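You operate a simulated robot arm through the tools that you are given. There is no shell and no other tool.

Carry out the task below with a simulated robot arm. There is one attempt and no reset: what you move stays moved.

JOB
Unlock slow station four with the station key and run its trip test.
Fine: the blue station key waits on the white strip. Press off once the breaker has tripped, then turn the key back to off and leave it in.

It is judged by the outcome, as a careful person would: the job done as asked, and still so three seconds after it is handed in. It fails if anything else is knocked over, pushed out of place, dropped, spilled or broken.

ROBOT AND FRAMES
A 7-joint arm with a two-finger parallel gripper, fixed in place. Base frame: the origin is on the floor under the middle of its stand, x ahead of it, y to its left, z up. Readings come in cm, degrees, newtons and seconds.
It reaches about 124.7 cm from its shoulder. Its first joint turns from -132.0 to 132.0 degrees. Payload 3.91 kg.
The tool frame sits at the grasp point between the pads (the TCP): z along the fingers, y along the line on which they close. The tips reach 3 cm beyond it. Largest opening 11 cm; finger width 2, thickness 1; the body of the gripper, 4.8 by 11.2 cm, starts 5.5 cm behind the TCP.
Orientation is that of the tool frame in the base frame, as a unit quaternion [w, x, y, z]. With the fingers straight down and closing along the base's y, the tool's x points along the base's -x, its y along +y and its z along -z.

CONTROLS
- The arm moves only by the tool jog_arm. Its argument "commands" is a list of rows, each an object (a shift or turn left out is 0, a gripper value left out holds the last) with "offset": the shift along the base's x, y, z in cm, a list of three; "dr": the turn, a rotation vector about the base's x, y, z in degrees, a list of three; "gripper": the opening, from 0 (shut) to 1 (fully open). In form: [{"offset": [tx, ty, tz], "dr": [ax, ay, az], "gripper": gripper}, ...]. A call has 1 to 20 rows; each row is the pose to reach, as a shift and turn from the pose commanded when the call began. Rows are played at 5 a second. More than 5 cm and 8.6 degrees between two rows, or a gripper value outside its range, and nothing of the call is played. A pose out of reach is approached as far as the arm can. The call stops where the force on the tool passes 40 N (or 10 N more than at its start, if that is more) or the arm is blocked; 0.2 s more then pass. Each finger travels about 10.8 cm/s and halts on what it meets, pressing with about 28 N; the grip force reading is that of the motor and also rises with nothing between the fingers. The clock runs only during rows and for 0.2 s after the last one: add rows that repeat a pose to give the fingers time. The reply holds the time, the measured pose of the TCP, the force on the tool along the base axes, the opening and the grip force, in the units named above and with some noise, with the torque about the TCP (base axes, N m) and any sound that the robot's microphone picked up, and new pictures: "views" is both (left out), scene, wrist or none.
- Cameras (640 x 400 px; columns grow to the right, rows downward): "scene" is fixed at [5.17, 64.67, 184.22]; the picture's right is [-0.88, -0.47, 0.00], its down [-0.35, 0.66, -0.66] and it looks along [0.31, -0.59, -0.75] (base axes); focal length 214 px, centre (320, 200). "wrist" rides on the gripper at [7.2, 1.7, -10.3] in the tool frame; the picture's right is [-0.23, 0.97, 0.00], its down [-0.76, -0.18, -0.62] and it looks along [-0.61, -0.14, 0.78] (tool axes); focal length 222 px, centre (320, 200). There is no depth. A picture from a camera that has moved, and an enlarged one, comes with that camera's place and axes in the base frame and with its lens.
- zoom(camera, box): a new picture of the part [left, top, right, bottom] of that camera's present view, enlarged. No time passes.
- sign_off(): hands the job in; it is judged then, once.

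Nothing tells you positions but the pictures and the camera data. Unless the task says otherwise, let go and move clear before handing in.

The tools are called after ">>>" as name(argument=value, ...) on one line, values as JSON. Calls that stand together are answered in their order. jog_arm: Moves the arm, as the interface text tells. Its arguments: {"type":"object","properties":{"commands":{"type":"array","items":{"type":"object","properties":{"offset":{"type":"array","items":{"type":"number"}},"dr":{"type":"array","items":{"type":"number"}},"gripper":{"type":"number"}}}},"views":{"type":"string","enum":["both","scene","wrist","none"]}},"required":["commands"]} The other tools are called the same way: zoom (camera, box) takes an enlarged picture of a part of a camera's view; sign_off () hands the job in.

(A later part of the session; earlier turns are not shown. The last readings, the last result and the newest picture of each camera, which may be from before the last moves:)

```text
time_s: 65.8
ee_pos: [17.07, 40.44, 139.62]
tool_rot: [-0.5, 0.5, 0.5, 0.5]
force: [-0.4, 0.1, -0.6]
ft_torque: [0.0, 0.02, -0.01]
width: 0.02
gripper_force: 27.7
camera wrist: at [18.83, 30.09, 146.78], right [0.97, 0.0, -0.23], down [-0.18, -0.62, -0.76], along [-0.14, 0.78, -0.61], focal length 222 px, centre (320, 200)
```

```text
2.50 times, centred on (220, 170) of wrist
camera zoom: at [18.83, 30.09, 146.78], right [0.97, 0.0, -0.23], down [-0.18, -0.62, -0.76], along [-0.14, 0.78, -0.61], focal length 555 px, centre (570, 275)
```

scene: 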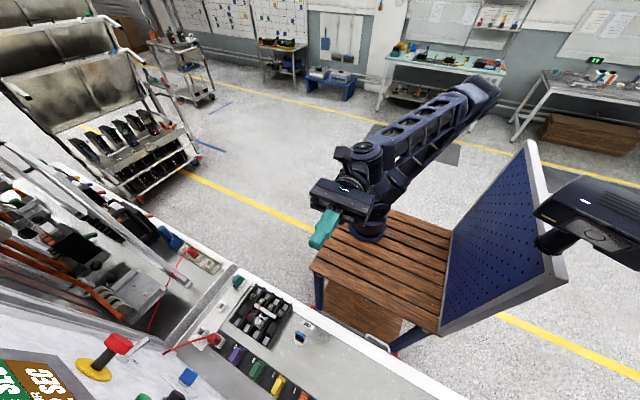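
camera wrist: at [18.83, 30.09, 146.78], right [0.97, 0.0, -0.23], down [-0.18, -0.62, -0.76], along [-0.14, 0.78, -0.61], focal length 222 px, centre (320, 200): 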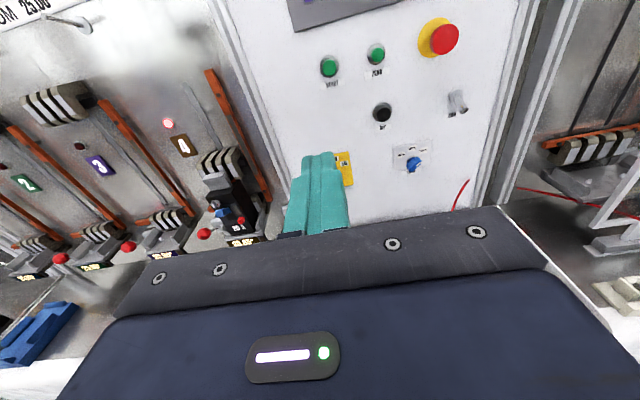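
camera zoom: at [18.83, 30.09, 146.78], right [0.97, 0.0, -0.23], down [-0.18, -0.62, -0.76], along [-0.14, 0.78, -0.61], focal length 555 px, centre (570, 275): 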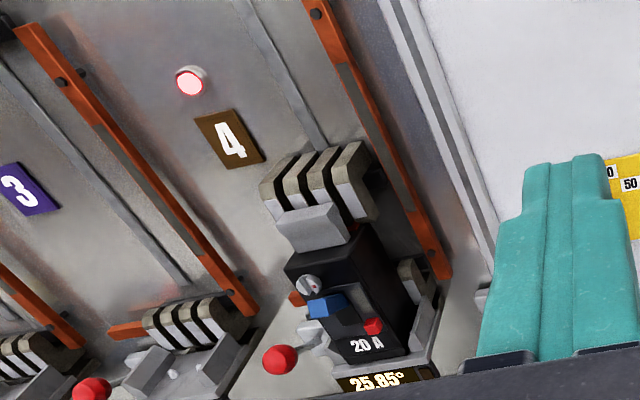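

Station 4 is heating (25.85°), about 0.26°/s, so the trip at 55° should take about two minutes. I'll hold still and watch.

>>> jog_arm(commands=[{"gripper": 0}, {"gripper": 0}, {"gripper": 0}, {"gripper": 0}, {"gripper": 0}, {"gripper": 0}, {"gripper": 0}, {"gripper": 0}, {"gripper": 0}, {"gripper": 0}, {"gripper": 0}, {"gripper": 0}, {"gripper": 0}, {"gripper": 0}, {"gripper": 0}, {"gripper": 0}, {"gripper": 0}, {"gripper": 0}, {"gripper": 0}, {"gripper": 0}], views="none")

>>> jog_arm(commands=[{"gripper": 0}, {"gripper": 0}, {"gripper": 0}, {"gripper": 0}, {"gripper": 0}, {"gripper": 0}, {"gripper": 0}, {"gripper": 0}, {"gripper": 0}, {"gripper": 0}, {"gripper": 0}, {"gripper": 0}, {"gripper": 0}, {"gripper": 0}, {"gripper": 0}, {"gripper": 0}, {"gripper": 0}, {"gripper": 0}, {"gripper": 0}, {"gripper": 0}], views="none")

>>> zoom(camera="wrist", box=[150, 90, 290, 250])

```text
time_s: 70.0
ee_pos: [17.14, 40.45, 139.77]
tool_rot: [-0.499, 0.501, 0.499, 0.501]
force: [-0.3, -0.4, 0.1]
ft_torque: [-0.01, 0.0, 0.01]
width: 0.01
gripper_force: 28.1
```

```text
time_s: 74.2
ee_pos: [17.03, 40.48, 139.54]
tool_rot: [-0.5, 0.5, 0.5, 0.5]
force: [-0.9, 0.2, 0.0]
ft_torque: [0.01, -0.02, 0.01]
width: 0.01
gripper_force: 27.8
```

```text
2.50 times, centred on (220, 170) of wrist
camera zoom: at [18.83, 30.11, 146.8], right [0.97, 0.0, -0.23], down [-0.18, -0.62, -0.76], along [-0.14, 0.78, -0.61], focal length 555 px, centre (570, 275)
```

zoom: 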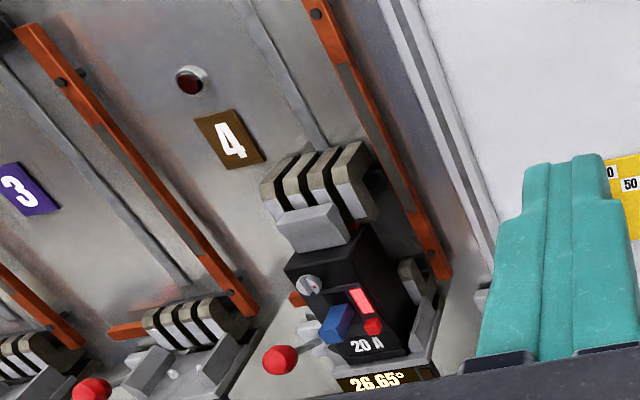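

The breaker has tripped: its handle has dropped, the red flag shows, and lamp 4 is out. Now I'll line up on OFF.

>>> zoom(camera="wrist", box=[340, 70, 440, 190])

>>> jog_arm(commands=[{"offset": [2, 4, -2], "gripper": 0.0}, {"offset": [4, 8, -4], "gripper": 0.0}, {"offset": [6, 11.5, -6], "gripper": 0.0}, {"offset": [8, 15, -8], "gripper": 0.0}, {"offset": [10, 18.5, -10], "gripper": 0.0}, {"offset": [11, 22.5, -10.2], "gripper": 0.0}, {"offset": [11, 26, -10.2], "gripper": 0.0}, {"offset": [11, 28, -10.2], "gripper": 0.0}, {"offset": [11, 28, -10.2], "gripper": 0.0}, {"offset": [11, 28, -10.2], "gripper": 0.0}], views="both")

>>> zoom(camera="wrist", box=[280, 80, 360, 180])

```text
3.33 times, centred on (390, 130) of wrist
camera zoom: at [18.83, 30.11, 146.8], right [0.97, 0.0, -0.23], down [-0.18, -0.62, -0.76], along [-0.14, 0.78, -0.61], focal length 740 px, centre (87, 433)
```

zoom: 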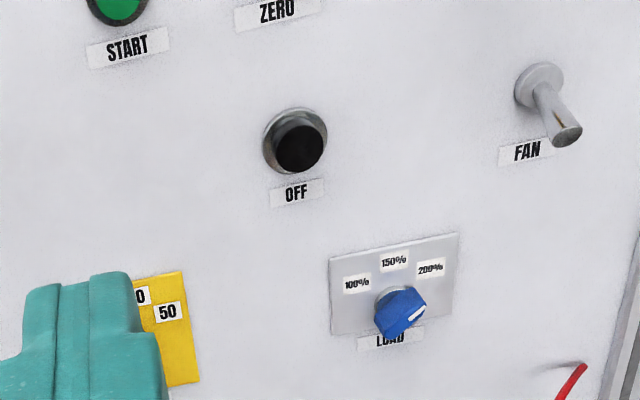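

```text
time_s: 76.4
ee_pos: [28.18, 68.41, 129.44]
tool_rot: [-0.499, 0.5, 0.5, 0.5]
force: [-0.6, -0.4, 0.4]
ft_torque: [0.02, -0.04, 0.0]
width: 0.0
gripper_force: 27.8
camera wrist: at [29.96, 58.13, 136.66], right [0.97, 0.0, -0.23], down [-0.18, -0.62, -0.76], along [-0.14, 0.78, -0.61], focal length 222 px, centre (320, 200)
```

scene: 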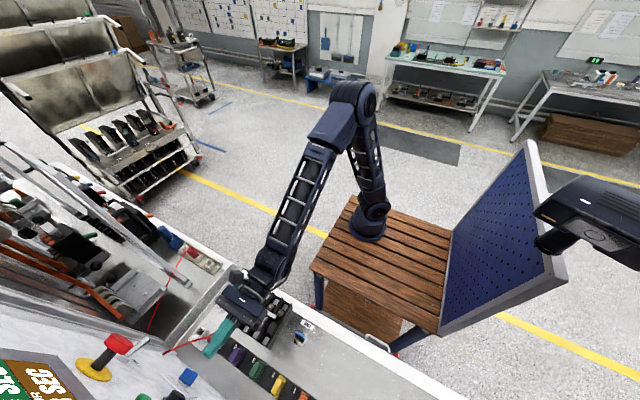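
wrist: 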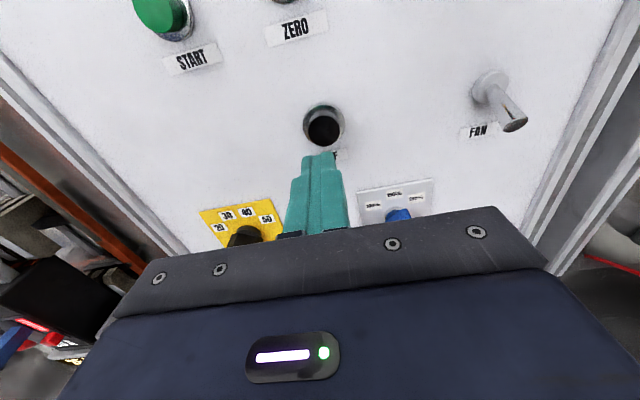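

```text
4.00 times, centred on (320, 130) of wrist
camera zoom: at [29.96, 58.13, 136.66], right [0.97, 0.0, -0.23], down [-0.18, -0.62, -0.76], along [-0.14, 0.78, -0.61], focal length 888 px, centre (320, 480)
```

zoom: 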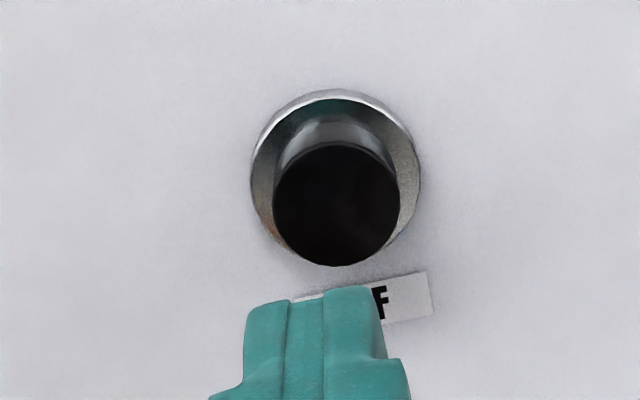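

OFF is at about (28.55, ~77.5, 129.1). I'll nudge into line and approach.

>>> jog_arm(commands=[{"offset": [0.4, 1, -0.3], "gripper": 0.0}, {"offset": [0.4, 2.2, -0.3], "gripper": 0.0}, {"offset": [0.4, 3, -0.3], "gripper": 0.0}, {"offset": [0.4, 3, -0.3], "gripper": 0.0}], views="wrist")

>>> zoom(camera="wrist", box=[280, 80, 360, 180])

```text
time_s: 77.4
ee_pos: [28.79, 71.39, 129.21]
tool_rot: [0.501, -0.5, -0.5, -0.499]
force: [0.5, -0.2, -1.1]
ft_torque: [-0.01, -0.02, 0.01]
width: 0.01
gripper_force: 27.8
camera wrist: at [30.53, 61.1, 136.41], right [0.97, 0.0, -0.23], down [-0.18, -0.62, -0.76], along [-0.14, 0.78, -0.61], focal length 222 px, centre (320, 200)
```

wrist: 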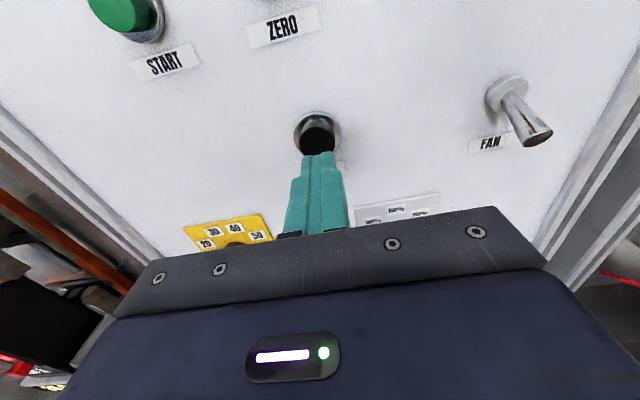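

```text
4.00 times, centred on (320, 130) of wrist
camera zoom: at [30.53, 61.1, 136.41], right [0.97, 0.0, -0.23], down [-0.18, -0.62, -0.76], along [-0.14, 0.78, -0.61], focal length 888 px, centre (320, 480)
```

zoom: 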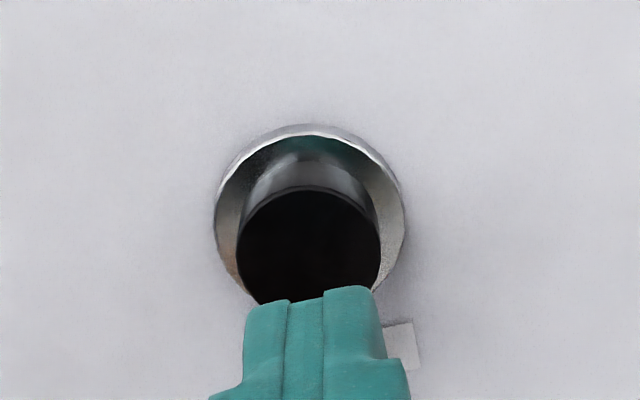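

Aligned on OFF. Advancing in small steps to feel and hear it.

>>> jog_arm(commands=[{"offset": [-0.1, 0.5, 0], "gripper": 0.0}, {"offset": [-0.1, 1.0, 0], "gripper": 0.0}, {"offset": [-0.1, 1.4, 0], "gripper": 0.0}, {"offset": [-0.1, 1.8, 0], "gripper": 0.0}, {"offset": [-0.1, 2.2, 0], "gripper": 0.0}], views="wrist")

>>> zoom(camera="wrist", box=[280, 80, 360, 180])

```text
time_s: 78.6
ee_pos: [28.82, 73.69, 129.07]
tool_rot: [-0.5, 0.5, 0.5, 0.5]
force: [0.0, -0.3, -0.2]
ft_torque: [0.03, -0.03, 0.03]
width: 0.01
gripper_force: 28.1
camera wrist: at [30.38, 63.38, 136.35], right [0.97, 0.0, -0.23], down [-0.18, -0.62, -0.76], along [-0.14, 0.78, -0.61], focal length 222 px, centre (320, 200)
```

wrist: 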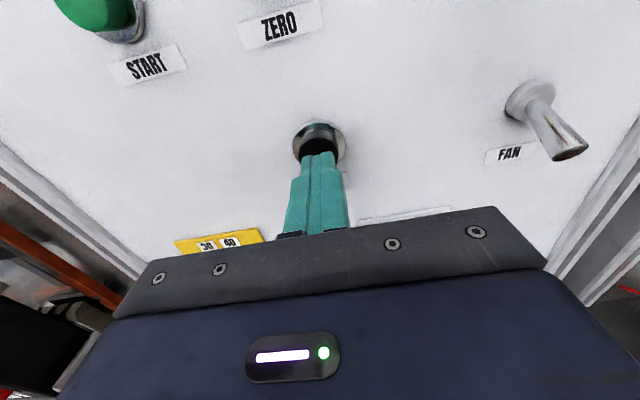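

```text
4.00 times, centred on (320, 130) of wrist
camera zoom: at [30.38, 63.38, 136.35], right [0.97, 0.0, -0.23], down [-0.18, -0.62, -0.76], along [-0.14, 0.78, -0.61], focal length 888 px, centre (320, 480)
```

zoom: 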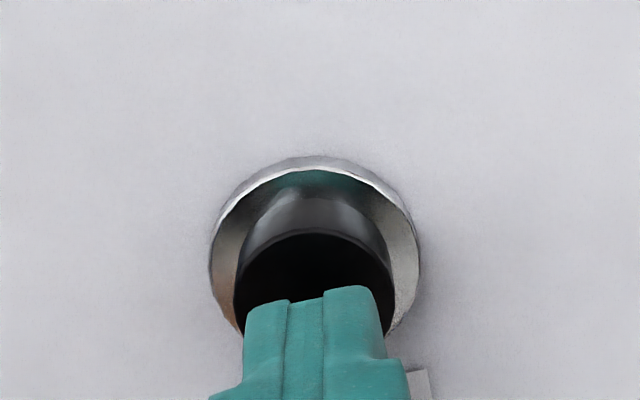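

>>> jog_arm(commands=[{"offset": [0, 0.4, 0], "gripper": 0.0}, {"offset": [0, 0.8, 0], "gripper": 0.0}, {"offset": [0, 1.2, 0], "gripper": 0.0}, {"offset": [0, 1.5, 0], "gripper": 0.0}], views="wrist")

>>> zoom(camera="wrist", box=[280, 80, 360, 180])

```text
time_s: 79.6
ee_pos: [28.57, 75.1, 129.23]
tool_rot: [-0.499, 0.501, 0.5, 0.5]
force: [1.2, -1.8, 0.9]
ft_torque: [0.02, -0.04, 0.01]
width: 0.02
gripper_force: 28.1
camera wrist: at [30.27, 64.8, 136.32], right [0.97, 0.0, -0.23], down [-0.18, -0.62, -0.76], along [-0.14, 0.78, -0.61], focal length 222 px, centre (320, 200)
```

wrist: 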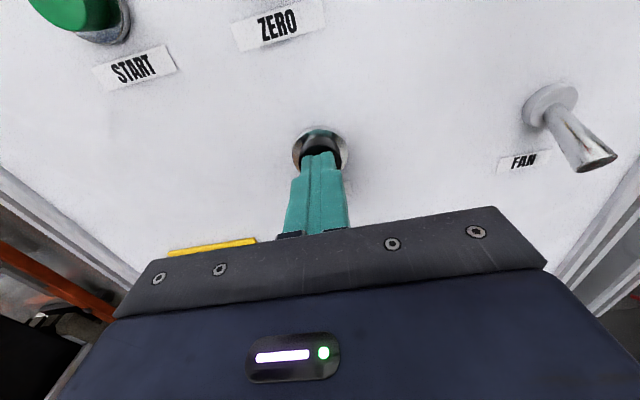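

```text
4.00 times, centred on (320, 130) of wrist
camera zoom: at [30.27, 64.8, 136.32], right [0.97, 0.0, -0.23], down [-0.18, -0.62, -0.76], along [-0.14, 0.78, -0.61], focal length 888 px, centre (320, 480)
```

zoom: 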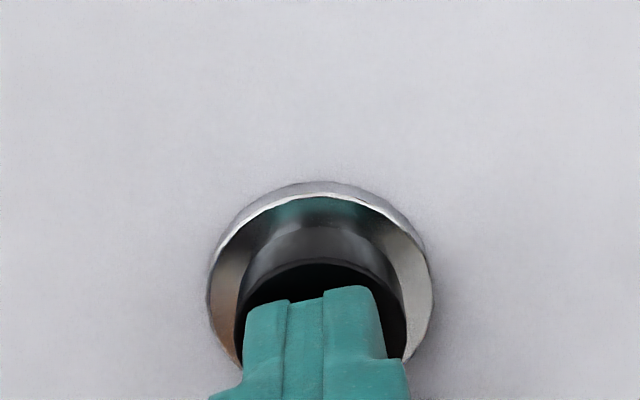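

Contact is just starting (1.8 N). I'll push a little further until it clicks.

>>> jog_arm(commands=[{"offset": [0, 0.15, 0], "gripper": 0.0}, {"offset": [0, 0.3, 0], "gripper": 0.0}, {"offset": [0, 0.45, 0], "gripper": 0.0}, {"offset": [0, 0.45, 0], "gripper": 0.0}], views="wrist")

>>> zoom(camera="wrist", box=[280, 80, 360, 180])

```text
time_s: 80.6
ee_pos: [28.43, 75.63, 129.17]
tool_rot: [0.5, -0.5, -0.5, -0.5]
force: [1.7, -2.9, 0.9]
ft_torque: [0.01, 0.0, -0.05]
width: 0.0
gripper_force: 27.9
heard: click
camera wrist: at [30.25, 65.27, 136.3], right [0.97, 0.0, -0.23], down [-0.18, -0.62, -0.76], along [-0.14, 0.78, -0.61], focal length 222 px, centre (320, 200)
```

wrist: 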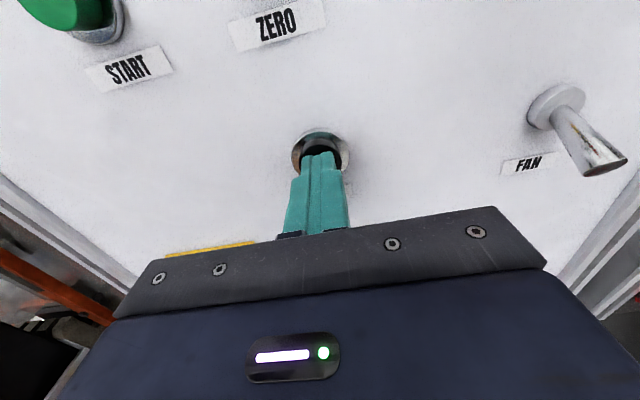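

```text
4.00 times, centred on (320, 130) of wrist
camera zoom: at [30.25, 65.27, 136.3], right [0.97, 0.0, -0.23], down [-0.18, -0.62, -0.76], along [-0.14, 0.78, -0.61], focal length 888 px, centre (320, 480)
```

zoom: 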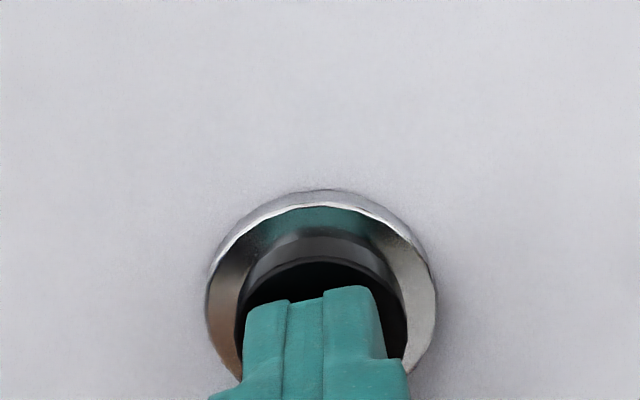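

OFF clicked. I'll back away and check the display and station 4.

>>> jog_arm(commands=[{"offset": [0, -3, 0], "gripper": 0.0}, {"offset": [0, -7, 0], "gripper": 0.0}, {"offset": [-1, -11, 1], "gripper": 0.0}, {"offset": [-3, -14, 3], "gripper": 0.0}, {"offset": [-5, -17, 6], "gripper": 0.0}, {"offset": [-7, -20, 9], "gripper": 0.0}, {"offset": [-9, -22, 12], "gripper": 0.0}, {"offset": [-11, -24, 15], "gripper": 0.0}, {"offset": [-13, -26, 18], "gripper": 0.0}, {"offset": [-14, -28, 21], "gripper": 0.0}, {"offset": [-14, -28, 23], "gripper": 0.0}, {"offset": [-14, -28, 23], "gripper": 0.0}], views="both")

>>> zoom(camera="wrist", box=[280, 0, 480, 140])

>>> zoom(camera="wrist", box=[100, 80, 300, 280])

```text
time_s: 83.2
ee_pos: [14.44, 47.79, 152.24]
tool_rot: [-0.499, 0.5, 0.5, 0.5]
force: [-0.1, -0.6, -1.2]
ft_torque: [0.02, 0.03, 0.03]
width: 0.0
gripper_force: 27.5
camera wrist: at [16.22, 37.43, 159.37], right [0.97, 0.0, -0.23], down [-0.18, -0.62, -0.76], along [-0.14, 0.78, -0.61], focal length 222 px, centre (320, 200)
```

scene: 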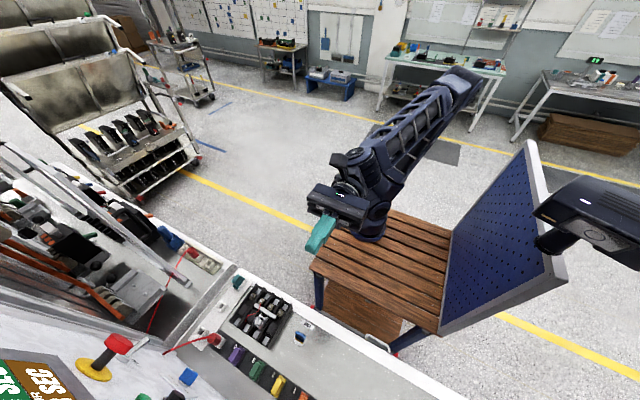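
wrist: 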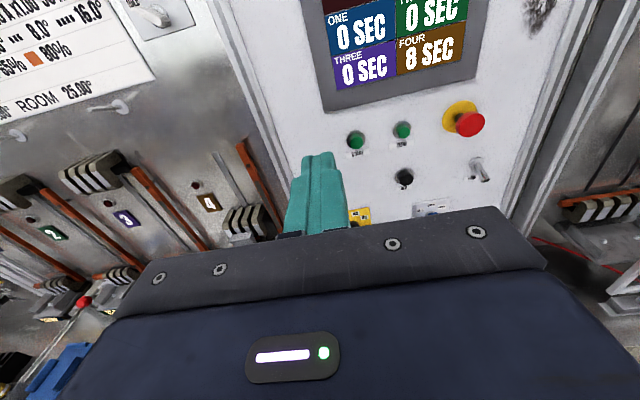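

```text
2.86 times, centred on (380, 70) of wrist
camera zoom: at [16.22, 37.43, 159.37], right [0.97, 0.0, -0.23], down [-0.18, -0.62, -0.76], along [-0.14, 0.78, -0.61], focal length 635 px, centre (149, 571)
```

zoom: 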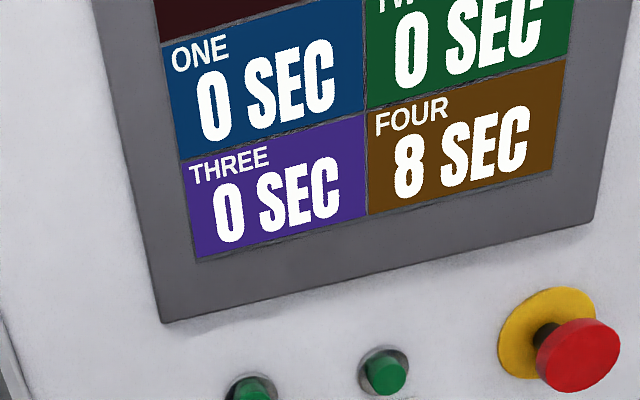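

```text
2.00 times, centred on (200, 180) of wrist
camera zoom: at [16.22, 37.43, 159.37], right [0.97, 0.0, -0.23], down [-0.18, -0.62, -0.76], along [-0.14, 0.78, -0.61], focal length 444 px, centre (560, 240)
```

zoom: 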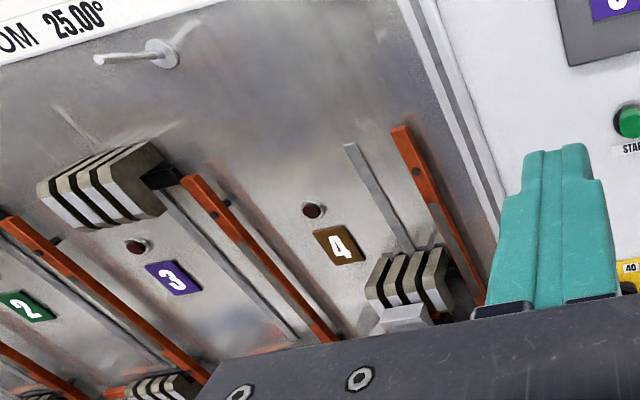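

FOUR shows 8 SEC, stopped, with the lamp off. Next I'll bring the tool vertical again above the key to turn it back to off.

>>> jog_arm(commands=[{"offset": [0, -0.5, 0], "dr": [-8.5, 0, 0], "gripper": 0.0}, {"offset": [0, -1, 0], "dr": [-17, 0, 0], "gripper": 0.0}, {"offset": [0, -1.5, 0], "dr": [-25.5, 0, 0], "gripper": 0.0}, {"offset": [0, -2, 0], "dr": [-34, 0, 0], "gripper": 0.0}, {"offset": [0, -2, 0], "dr": [-42.5, 0, 0], "gripper": 0.0}, {"offset": [0, -2, -1], "dr": [-51, 0, 0], "gripper": 0.0}, {"offset": [0, -2, -2], "dr": [-59.5, 0, 0], "gripper": 0.0}, {"offset": [0, -2, -3], "dr": [-68, 0, 0], "gripper": 0.0}, {"offset": [0, -2, -4], "dr": [-76.5, 0, 0], "gripper": 0.0}, {"offset": [0, -2, -5], "dr": [-85, 0, 0], "gripper": 0.0}, {"offset": [0, -2, -6], "dr": [-90, 0, 0], "gripper": 0.0}, {"offset": [0, -2, -6], "dr": [-90, 0, 0], "gripper": 0.0}], views="none")

>>> jog_arm(commands=[{"offset": [0, 0, -1], "dr": [0, 0, 8.5], "gripper": 0.1}, {"offset": [0, 1, -2], "dr": [0, 0, 17], "gripper": 0.2}, {"offset": [0.5, 2, -3], "dr": [0, 0, 25.5], "gripper": 0.3}, {"offset": [1, 3, -4], "dr": [0, 0, 34], "gripper": 0.36}, {"offset": [1.5, 4, -6], "dr": [0, 0, 42.5], "gripper": 0.36}, {"offset": [2, 5, -8], "dr": [0, 0, 51], "gripper": 0.36}, {"offset": [2.5, 6, -10], "dr": [0, 0, 59.5], "gripper": 0.36}, {"offset": [3, 7, -12], "dr": [0, 0, 68], "gripper": 0.36}, {"offset": [3, 8, -14], "dr": [0, 0, 76.5], "gripper": 0.36}, {"offset": [3, 9, -16], "dr": [0, 0, 85], "gripper": 0.36}, {"offset": [3, 10, -19], "dr": [0, 0, 90], "gripper": 0.36}, {"offset": [3, 10, -22], "dr": [0, 0, 90], "gripper": 0.36}, {"offset": [3, 10, -24], "dr": [0, 0, 90], "gripper": 0.36}, {"offset": [3, 10, -24], "dr": [0, 0, 90], "gripper": 0.36}], views="both")

>>> zoom(camera="wrist", box=[260, 60, 380, 200])

```text
time_s: 85.8
ee_pos: [14.4, 45.51, 146.11]
tool_rot: [-0.001, 0.706, 0.708, 0.0]
force: [0.6, -0.2, -0.8]
ft_torque: [0.06, 0.06, 0.02]
width: 0.0
gripper_force: 27.4
```

```text
time_s: 88.8
ee_pos: [17.56, 55.51, 122.1]
tool_rot: [0.0, 0.0, 1.0, 0.0]
force: [0.9, -0.7, 0.6]
ft_torque: [0.03, -0.03, -0.04]
width: 3.96
gripper_force: 0.0
camera wrist: at [10.37, 57.25, 132.34], right [0.23, 0.97, 0.0], down [0.76, -0.18, 0.62], along [0.61, -0.14, -0.78], focal length 222 px, centre (320, 200)
```

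scene: 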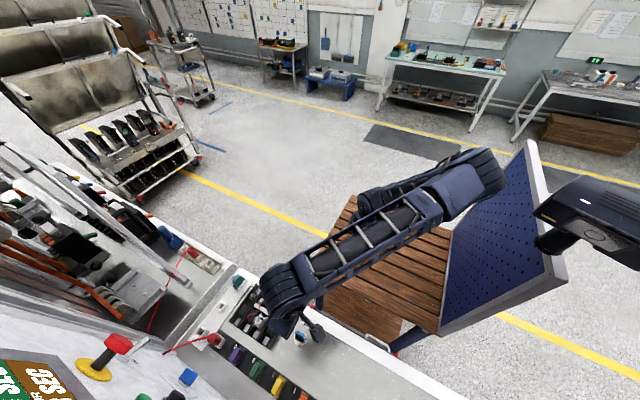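
wrist: 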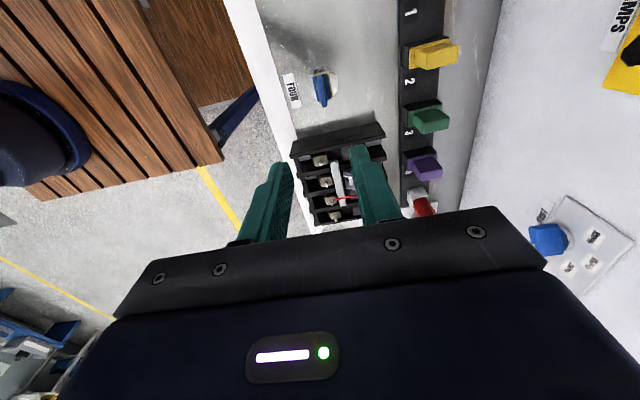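

```text
2.86 times, centred on (320, 130) of wrist
camera zoom: at [10.37, 57.25, 132.34], right [0.23, 0.97, 0.0], down [0.76, -0.18, 0.62], along [0.61, -0.14, -0.78], focal length 635 px, centre (320, 400)
```

zoom: 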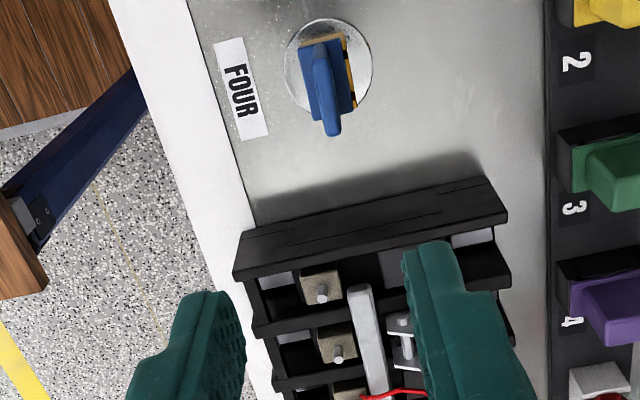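

The key is in view below, with its fin along x at about (17.2, 55.9). I'll shift slightly, descend partway and check.

>>> jog_arm(commands=[{"offset": [-0.2, 0.3, -3], "gripper": 0.36}, {"offset": [-0.2, 0.3, -7], "gripper": 0.36}, {"offset": [-0.2, 0.3, -11], "gripper": 0.36}, {"offset": [-0.2, 0.3, -15], "gripper": 0.36}, {"offset": [-0.2, 0.3, -15], "gripper": 0.36}, {"offset": [-0.2, 0.3, -15], "gripper": 0.36}], views="both")

>>> zoom(camera="wrist", box=[260, 80, 380, 220])

```text
time_s: 90.2
ee_pos: [17.31, 55.74, 107.43]
tool_rot: [0.001, 0.0, 1.0, 0.0]
force: [0.4, 0.8, -0.8]
ft_torque: [-0.02, 0.02, 0.01]
width: 3.96
gripper_force: 0.1
camera wrist: at [10.06, 57.43, 117.57], right [0.23, 0.97, 0.0], down [0.76, -0.18, 0.62], along [0.61, -0.14, -0.78], focal length 222 px, centre (320, 200)
```

scene: 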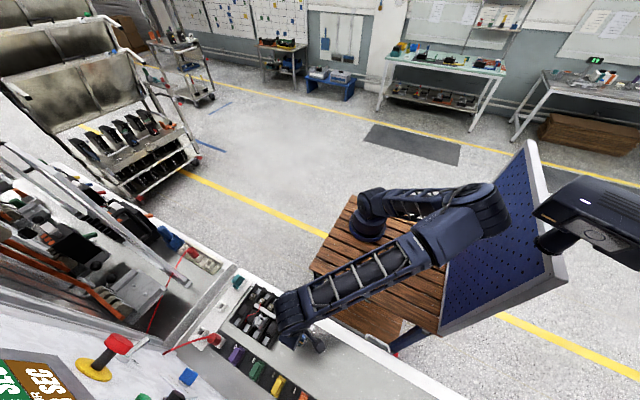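
wrist: 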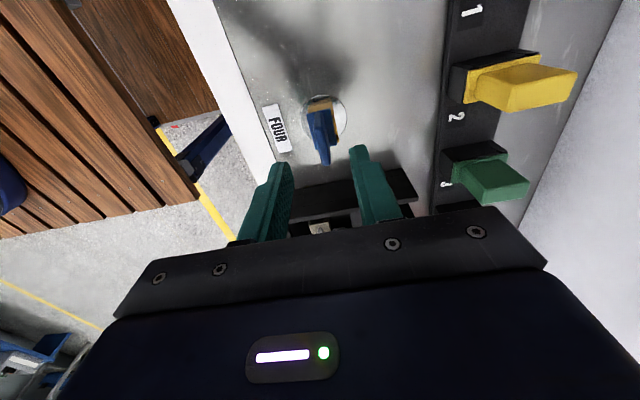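

```text
2.86 times, centred on (320, 150) of wrist
camera zoom: at [10.06, 57.43, 117.57], right [0.23, 0.97, 0.0], down [0.76, -0.18, 0.62], along [0.61, -0.14, -0.78], focal length 635 px, centre (320, 343)
```

zoom: 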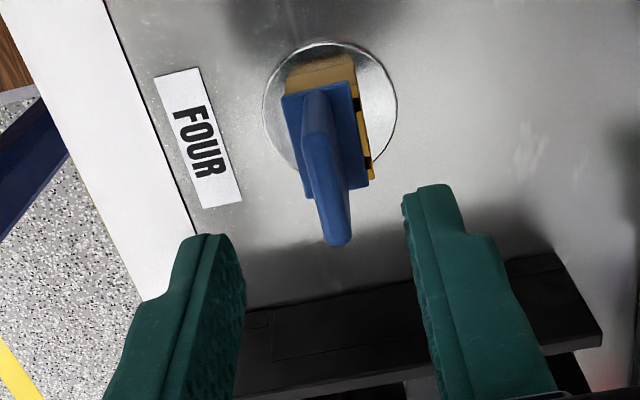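

The elbow has swung low and close to the device by the pegboard, which is risky. Before touching the key I'll back out the way I came and move to +x to bring the elbow back to a safer posture.

>>> jog_arm(commands=[{"offset": [0, 0, 4], "gripper": 0.36}, {"offset": [0, 0, 8], "gripper": 0.36}, {"offset": [0, 0, 12], "gripper": 0.36}, {"offset": [1, -1, 16], "gripper": 0.36}, {"offset": [3, -2, 20], "gripper": 0.36}, {"offset": [6, -3, 23], "gripper": 0.36}, {"offset": [9, -4, 26], "gripper": 0.36}, {"offset": [12, -6, 28], "gripper": 0.36}, {"offset": [16, -8, 29], "gripper": 0.36}, {"offset": [20, -10, 29], "gripper": 0.36}, {"offset": [20, -10, 29], "gripper": 0.36}], views="scene")

```text
time_s: 92.6
ee_pos: [37.39, 45.81, 136.2]
tool_rot: [0.0, 0.001, 1.0, 0.0]
force: [-0.4, 0.1, -1.2]
ft_torque: [0.0, -0.04, 0.0]
width: 3.98
gripper_force: 0.1
```

scene: 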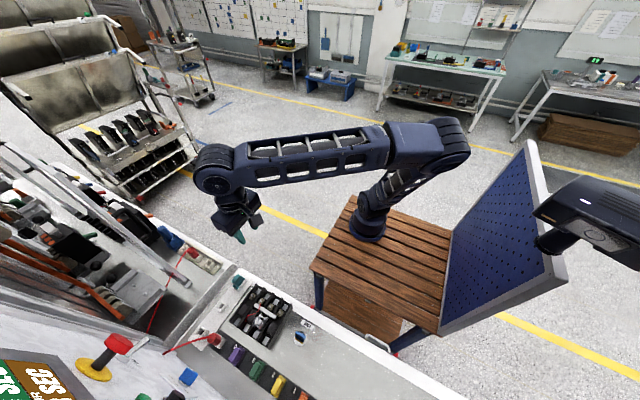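

The elbow is clear again. I'll rotate the wrist +90° here, as I did before the first pick, and look at the posture.

>>> jog_arm(commands=[{"offset": [0, 0, 0], "dr": [0, 0, 8.5], "gripper": 0.36}, {"offset": [0, 0, 0], "dr": [0, 0, 17], "gripper": 0.36}, {"offset": [0, 0, 0], "dr": [0, 0, 25.5], "gripper": 0.36}, {"offset": [0, 0, 0], "dr": [0, 0, 34], "gripper": 0.36}, {"offset": [0, 0, 0], "dr": [0, 0, 42.5], "gripper": 0.36}, {"offset": [0, 0, 0], "dr": [0, 0, 51], "gripper": 0.36}, {"offset": [0, 0, 0], "dr": [0, 0, 59.5], "gripper": 0.36}, {"offset": [0, 0, 0], "dr": [0, 0, 68], "gripper": 0.36}, {"offset": [0, 0, 0], "dr": [0, 0, 76.5], "gripper": 0.36}, {"offset": [0, 0, 0], "dr": [0, 0, 85], "gripper": 0.36}, {"offset": [0, 0, 0], "dr": [0, 0, 90], "gripper": 0.36}, {"offset": [0, 0, 0], "dr": [0, 0, 90], "gripper": 0.36}], views="scene")

```text
time_s: 95.2
ee_pos: [37.27, 45.86, 136.13]
tool_rot: [0.0, 0.708, -0.706, 0.0]
force: [0.6, 0.8, -0.5]
ft_torque: [0.02, -0.02, 0.02]
width: 3.98
gripper_force: 0.0
```

scene: 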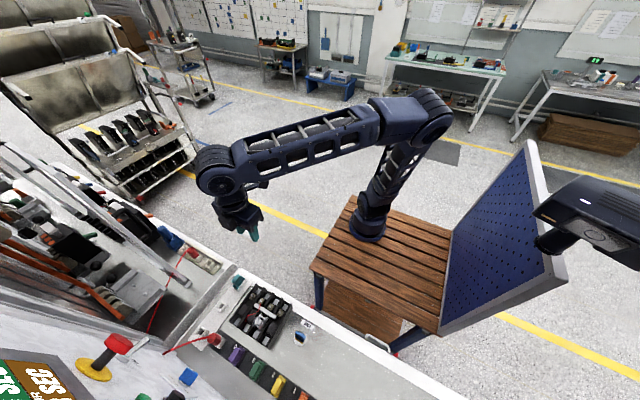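

The posture is improving. I'll repeat the earlier route, out over the strip and then back to the key, to settle the elbow where it was during the first turn.

>>> jog_arm(commands=[{"offset": [2, 3, 0], "gripper": 0.36}, {"offset": [4, 6, -2], "gripper": 0.36}, {"offset": [6, 9, -4], "gripper": 0.36}, {"offset": [8, 12, -7], "gripper": 0.36}, {"offset": [10, 15, -10], "gripper": 0.36}, {"offset": [10, 15, -14], "gripper": 0.36}, {"offset": [10, 15, -16], "gripper": 0.36}, {"offset": [6, 14, -16], "gripper": 0.36}, {"offset": [2, 13, -16], "gripper": 0.36}, {"offset": [-2, 12, -16], "gripper": 0.36}, {"offset": [-6, 11.5, -16], "gripper": 0.36}, {"offset": [-10, 11, -16], "gripper": 0.36}, {"offset": [-14, 10.5, -16], "gripper": 0.36}, {"offset": [-18, 10, -16], "gripper": 0.36}, {"offset": [-20, 10, -16], "gripper": 0.36}, {"offset": [-20, 10, -16], "gripper": 0.36}], views="both")

```text
time_s: 98.6
ee_pos: [17.22, 55.62, 120.15]
tool_rot: [0.0, 0.708, -0.707, 0.0]
force: [-0.8, -1.3, -0.4]
ft_torque: [-0.02, 0.0, -0.01]
width: 3.95
gripper_force: 0.1
camera wrist: at [15.73, 48.47, 130.45], right [-0.97, 0.23, 0.0], down [0.18, 0.76, 0.62], along [0.14, 0.61, -0.78], focal length 222 px, centre (320, 200)
```

scene: 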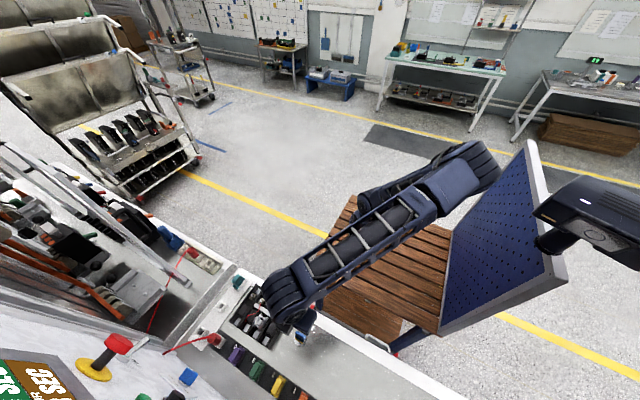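
wrist: 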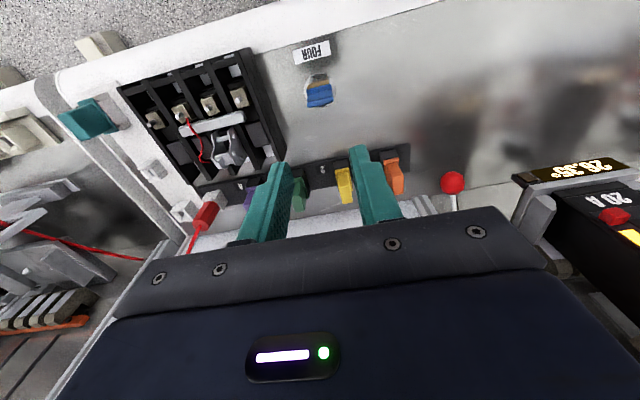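

The elbow is still leaning to −x here. I'll retrace my earlier movements in reverse to undo the drift, starting by rotating back to ψ=0 and retreating as I came.

>>> jog_arm(commands=[{"offset": [0, 0, 0], "dr": [0, 0, -8.5], "gripper": 0.36}, {"offset": [0, 0, 0], "dr": [0, 0, -17], "gripper": 0.36}, {"offset": [0, 0, 0], "dr": [0, 0, -25.5], "gripper": 0.36}, {"offset": [0, 0, 0], "dr": [0, 0, -34], "gripper": 0.36}, {"offset": [0, 0, 0], "dr": [0, 0, -42.5], "gripper": 0.36}, {"offset": [0, 0, 0], "dr": [0, 0, -51], "gripper": 0.36}, {"offset": [0, 0, 0], "dr": [0, 0, -59.5], "gripper": 0.36}, {"offset": [0, 0, 0], "dr": [0, 0, -68], "gripper": 0.36}, {"offset": [0, 0, 0], "dr": [0, 0, -76.5], "gripper": 0.36}, {"offset": [0, 0, 1], "dr": [0, 0, -85], "gripper": 0.36}, {"offset": [0, 0, 2], "dr": [0, 0, -90], "gripper": 0.36}, {"offset": [0, 0, 2], "dr": [0, 0, -90], "gripper": 0.36}], views="scene")

```text
time_s: 101.2
ee_pos: [17.26, 55.81, 122.18]
tool_rot: [0.0, 0.001, 1.0, 0.0]
force: [-0.4, 0.7, -0.4]
ft_torque: [-0.05, 0.0, -0.01]
width: 3.96
gripper_force: 0.1
```

scene: 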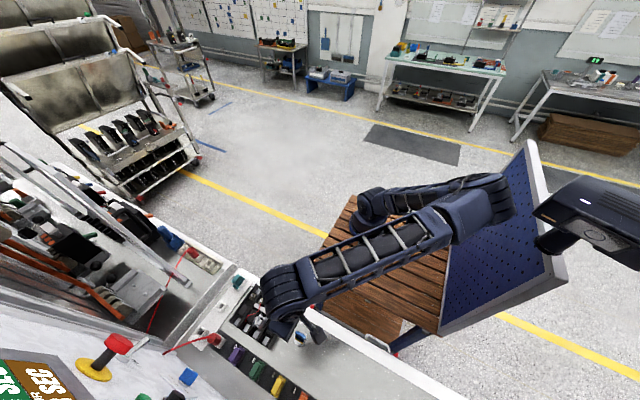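

Rotating this way near the key pushes the elbow lower, so I'll retrace the exact reverse of the approach (up and back to ψ=−90, then tilt up), checking the elbow on the way.

>>> jog_arm(commands=[{"offset": [0, 0, 2], "gripper": 0.36}, {"offset": [0, 0, 5], "gripper": 0.36}, {"offset": [0, -1, 8], "dr": [0, 0, -5], "gripper": 0.36}, {"offset": [0, -2, 10], "dr": [0, 0, -13.5], "gripper": 0.36}, {"offset": [0, -3, 12], "dr": [0, 0, -22], "gripper": 0.36}, {"offset": [-0.5, -4, 14], "dr": [0, 0, -30.5], "gripper": 0.36}, {"offset": [-1, -5, 16], "dr": [0, 0, -39], "gripper": 0.36}], views="scene")

```text
time_s: 102.8
ee_pos: [16.45, 50.81, 138.08]
tool_rot: [-0.001, 0.335, 0.942, -0.001]
force: [-0.1, -0.2, -0.1]
ft_torque: [-0.03, 0.01, 0.0]
width: 3.96
gripper_force: 0.0
```

scene: 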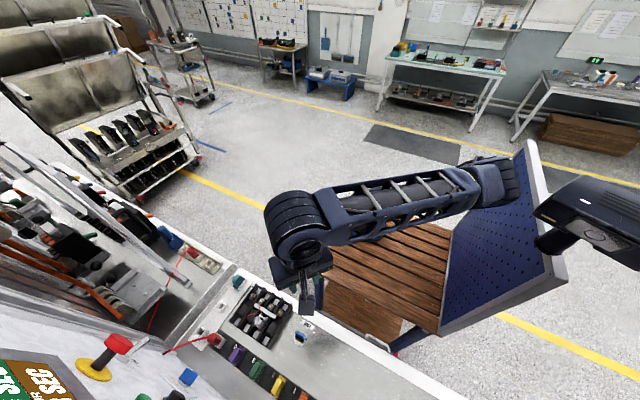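

The elbow is leaning further toward the pegboard this way, so I'll reverse: rotate back in the positive direction while moving to +x, and watch how the elbow responds.

>>> jog_arm(commands=[{"offset": [1, 0, 0], "dr": [0, 0, 8.5], "gripper": 0.36}, {"offset": [2, 0, 0], "dr": [0, 0, 17], "gripper": 0.36}, {"offset": [4, 0, 1], "dr": [0, 0, 25.5], "gripper": 0.36}, {"offset": [6, 0, 1], "dr": [0, 0, 34], "gripper": 0.36}, {"offset": [8, 0, 1], "dr": [0, 0, 42.5], "gripper": 0.36}, {"offset": [10, 0, 1], "dr": [0, 0, 51], "gripper": 0.36}, {"offset": [12, 0, 1], "dr": [0, 0, 59.5], "gripper": 0.36}, {"offset": [14, 0, 1], "dr": [0, 0, 68], "gripper": 0.36}, {"offset": [16, 0, 1], "dr": [0, 0, 76.5], "gripper": 0.36}, {"offset": [16, 0, 1], "dr": [0, 0, 85], "gripper": 0.36}, {"offset": [16, 0, 1], "dr": [0, 0, 93.5], "gripper": 0.36}, {"offset": [16, 0, 1], "dr": [0, 0, 102], "gripper": 0.36}, {"offset": [16, 0, 1], "dr": [0, 0, 110.5], "gripper": 0.36}, {"offset": [16, 0, 1], "dr": [0, 0, 119], "gripper": 0.36}, {"offset": [16, 0, 1], "dr": [0, 0, 127.5], "gripper": 0.36}, {"offset": [16, 0, 1], "dr": [0, 0, 129], "gripper": 0.36}], views="scene")

```text
time_s: 106.2
ee_pos: [32.26, 50.81, 139.16]
tool_rot: [0.0, 0.708, -0.707, -0.001]
force: [0.1, 0.4, 0.4]
ft_torque: [0.03, 0.02, 0.0]
width: 3.99
gripper_force: 0.1
```

scene: 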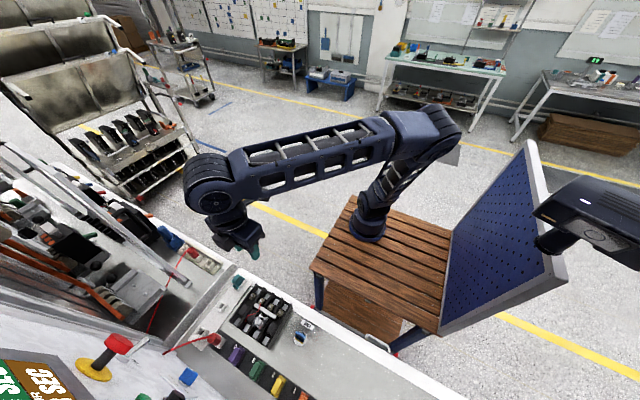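

>>> jog_arm(commands=[{"dr": [0, 0, 8.5], "gripper": 0.36}, {"dr": [0, 0, 17], "gripper": 0.36}, {"dr": [0, 0, 25.5], "gripper": 0.36}, {"dr": [0, 0, 34], "gripper": 0.36}, {"dr": [0, 0, 42.5], "gripper": 0.36}, {"dr": [0, 0, 51], "gripper": 0.36}, {"dr": [0, 0, 51], "gripper": 0.36}], views="scene")

```text
time_s: 107.8
ee_pos: [32.39, 50.79, 139.16]
tool_rot: [0.0, 0.943, -0.334, 0.0]
force: [-0.2, 0.9, 0.2]
ft_torque: [0.0, 0.04, 0.01]
width: 3.96
gripper_force: 0.1
```

scene: 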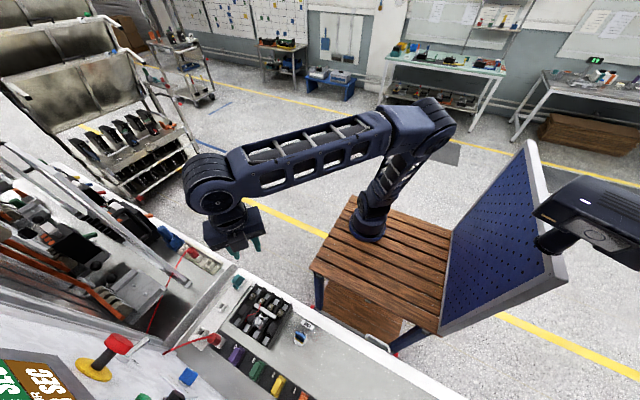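

Rotation this way leaves the elbow well placed. I'll test here in free space whether the wrist can go on to ψ=270, since I could then grip the key at ψ=180 and turn it back with the elbow kept clear.

>>> jog_arm(commands=[{"dr": [0, 0, 8.5], "gripper": 0.36}, {"dr": [0, 0, 17], "gripper": 0.36}, {"dr": [0, 0, 25.5], "gripper": 0.36}, {"dr": [0, 0, 34], "gripper": 0.36}, {"dr": [0, 0, 39], "gripper": 0.36}, {"dr": [0, 0, 47], "gripper": 0.36}, {"dr": [0, 0, 55], "gripper": 0.36}, {"dr": [0, 0, 63], "gripper": 0.36}, {"dr": [0, 0, 71], "gripper": 0.36}, {"dr": [0, 0, 71], "gripper": 0.36}], views="scene")

```text
time_s: 110.0
ee_pos: [32.19, 50.78, 139.18]
tool_rot: [0.0, 0.961, 0.276, 0.0]
force: [0.2, 0.0, -0.1]
ft_torque: [-0.02, -0.02, 0.03]
width: 3.92
gripper_force: 0.1
```

scene: 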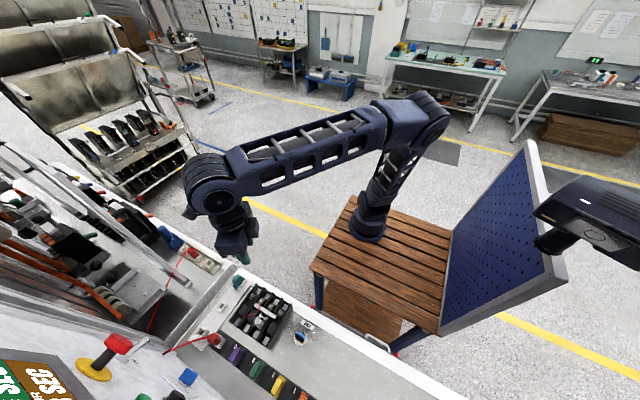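

>>> jog_arm(commands=[{"dr": [0, 0, 8.5], "gripper": 0.36}, {"dr": [0, 0, 17], "gripper": 0.36}, {"dr": [0, 0, 25.5], "gripper": 0.36}, {"dr": [0, 0, 34], "gripper": 0.36}, {"dr": [0, 0, 42.5], "gripper": 0.36}, {"dr": [0, 0, 51], "gripper": 0.36}, {"dr": [0, 0, 58], "gripper": 0.36}, {"dr": [0, 0, 66], "gripper": 0.36}, {"dr": [0, 0, 66], "gripper": 0.36}], views="scene")

```text
time_s: 112.0
ee_pos: [32.29, 50.92, 139.09]
tool_rot: [0.0, 0.865, 0.502, -0.001]
force: [-0.3, 0.6, 0.0]
ft_torque: [0.01, -0.03, 0.01]
width: 3.96
gripper_force: 0.0
out of reach, approached as far as the arm can: row 4, 5, 6, 7, 8, 9
```

scene: 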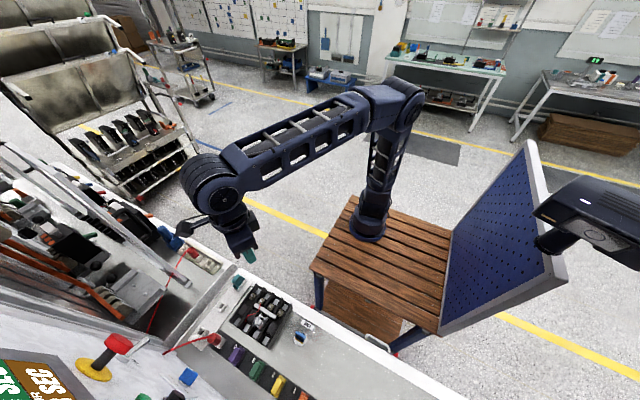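

Hitting the wrist limit swung the elbow back toward +x, close to the good posture I had originally. I'll push a bit more, then rotate back.

>>> jog_arm(commands=[{"dr": [0, 0, 8], "gripper": 0.36}, {"dr": [0, 0, 16], "gripper": 0.36}, {"dr": [0, 0, 24], "gripper": 0.36}, {"dr": [0, 0, 24], "gripper": 0.36}, {"dr": [0, 0, 24], "gripper": 0.36}], views="scene")

```text
time_s: 113.2
ee_pos: [32.31, 50.86, 139.01]
tool_rot: [0.0, 0.865, 0.502, 0.0]
force: [0.6, -0.1, 0.1]
ft_torque: [-0.01, 0.01, 0.0]
width: 3.97
gripper_force: 0.0
out of reach, approached as far as the arm can: row 1, 2, 3, 4, 5
```

scene: 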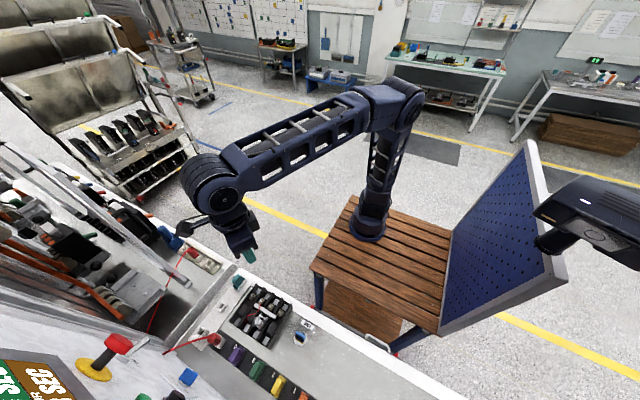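

>>> jog_arm(commands=[{"dr": [0, 0, -8], "gripper": 0.36}, {"dr": [0, 0, -16], "gripper": 0.36}, {"dr": [0, 0, -24], "gripper": 0.36}, {"dr": [0, 0, -32], "gripper": 0.36}, {"dr": [0, 0, -40], "gripper": 0.36}, {"dr": [0, 0, -48], "gripper": 0.36}, {"dr": [0, 0, -56], "gripper": 0.36}, {"dr": [0, 0, -64], "gripper": 0.36}, {"dr": [0, 0, -72], "gripper": 0.36}, {"dr": [0, 0, -80], "gripper": 0.36}, {"dr": [0, 0, -88], "gripper": 0.36}, {"dr": [0, 0, -96], "gripper": 0.36}, {"dr": [0, 0, -104], "gripper": 0.36}, {"dr": [0, 0, -112], "gripper": 0.36}, {"dr": [0, 0, -120], "gripper": 0.36}, {"dr": [0, 0, -128], "gripper": 0.36}, {"dr": [0, 0, -136], "gripper": 0.36}, {"dr": [0, 0, -144], "gripper": 0.36}, {"dr": [0, 0, -150], "gripper": 0.36}, {"dr": [0, 0, -150], "gripper": 0.36}], views="scene")

```text
time_s: 117.4
ee_pos: [32.35, 50.91, 139.03]
tool_rot: [0.0, 0.709, -0.705, 0.0]
force: [-0.5, -0.2, -0.2]
ft_torque: [-0.01, 0.04, -0.02]
width: 3.97
gripper_force: 0.2
```

scene: 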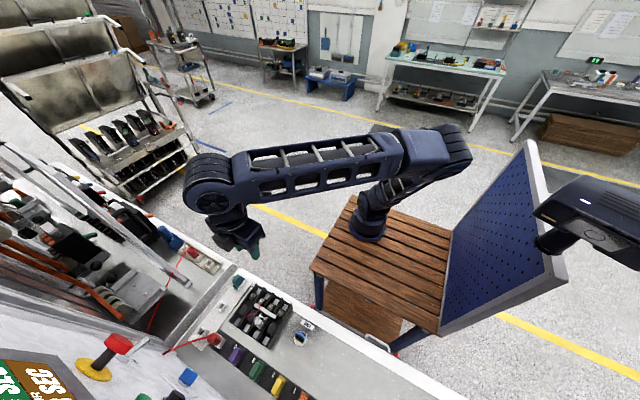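

Let me check whether the elbow drifts by itself while the hand holds still.

>>> jog_arm(commands=[{"gripper": 0.36}, {"gripper": 0.36}, {"gripper": 0.36}, {"gripper": 0.36}, {"gripper": 0.36}, {"gripper": 0.36}, {"gripper": 0.36}, {"gripper": 0.36}, {"gripper": 0.36}, {"gripper": 0.36}, {"gripper": 0.36}, {"gripper": 0.36}, {"gripper": 0.36}, {"gripper": 0.36}, {"gripper": 0.36}], views="scene")

```text
time_s: 120.6
ee_pos: [32.26, 50.84, 139.07]
tool_rot: [0.0, 0.71, -0.705, -0.001]
force: [0.5, -0.5, 0.5]
ft_torque: [-0.02, -0.02, -0.02]
width: 3.95
gripper_force: 0.0
```

scene: 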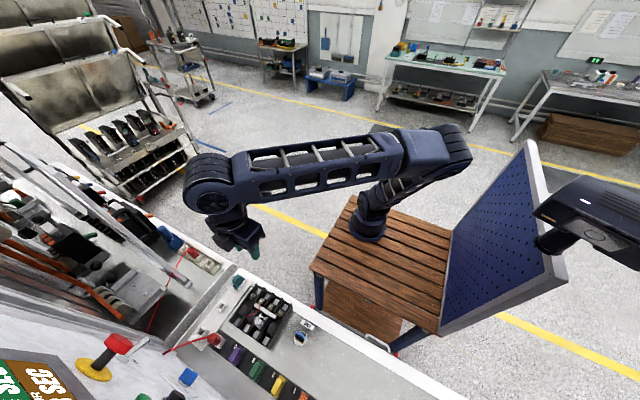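

The elbow only moves with motion: positive wrist turns at height bring it left, and turns at low height barely move it. So I'll turn +150° up here to bring the elbow back, go to the key, and rotate back only when low over it.

>>> jog_arm(commands=[{"dr": [0, 0, 8], "gripper": 0.36}, {"dr": [0, 0, 16], "gripper": 0.36}, {"dr": [0, 0, 24], "gripper": 0.36}, {"dr": [0, 0, 32], "gripper": 0.36}, {"dr": [0, 0, 40], "gripper": 0.36}, {"dr": [0, 0, 48], "gripper": 0.36}, {"dr": [0, 0, 56], "gripper": 0.36}, {"dr": [0, 0, 64], "gripper": 0.36}, {"dr": [0, 0, 72], "gripper": 0.36}, {"dr": [0, 0, 80], "gripper": 0.36}, {"dr": [0, 0, 88], "gripper": 0.36}, {"dr": [0, 0, 96], "gripper": 0.36}, {"dr": [0, 0, 104], "gripper": 0.36}, {"dr": [0, 0, 112], "gripper": 0.36}, {"dr": [0, 0, 120], "gripper": 0.36}, {"dr": [0, 0, 128], "gripper": 0.36}, {"dr": [0, 0, 136], "gripper": 0.36}, {"dr": [0, 0, 142], "gripper": 0.36}, {"dr": [0, 0, 148], "gripper": 0.36}, {"dr": [0, 0, 148], "gripper": 0.36}], views="scene")

```text
time_s: 124.8
ee_pos: [32.37, 50.78, 139.01]
tool_rot: [0.0, 0.873, 0.487, 0.0]
force: [0.3, -0.6, 1.1]
ft_torque: [0.03, 0.08, 0.0]
width: 3.94
gripper_force: 0.0
```

scene: 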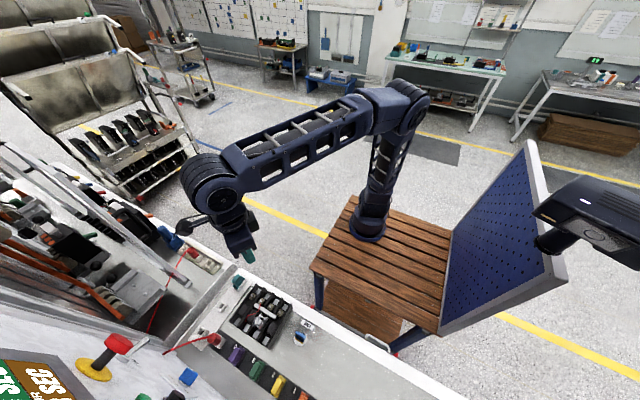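

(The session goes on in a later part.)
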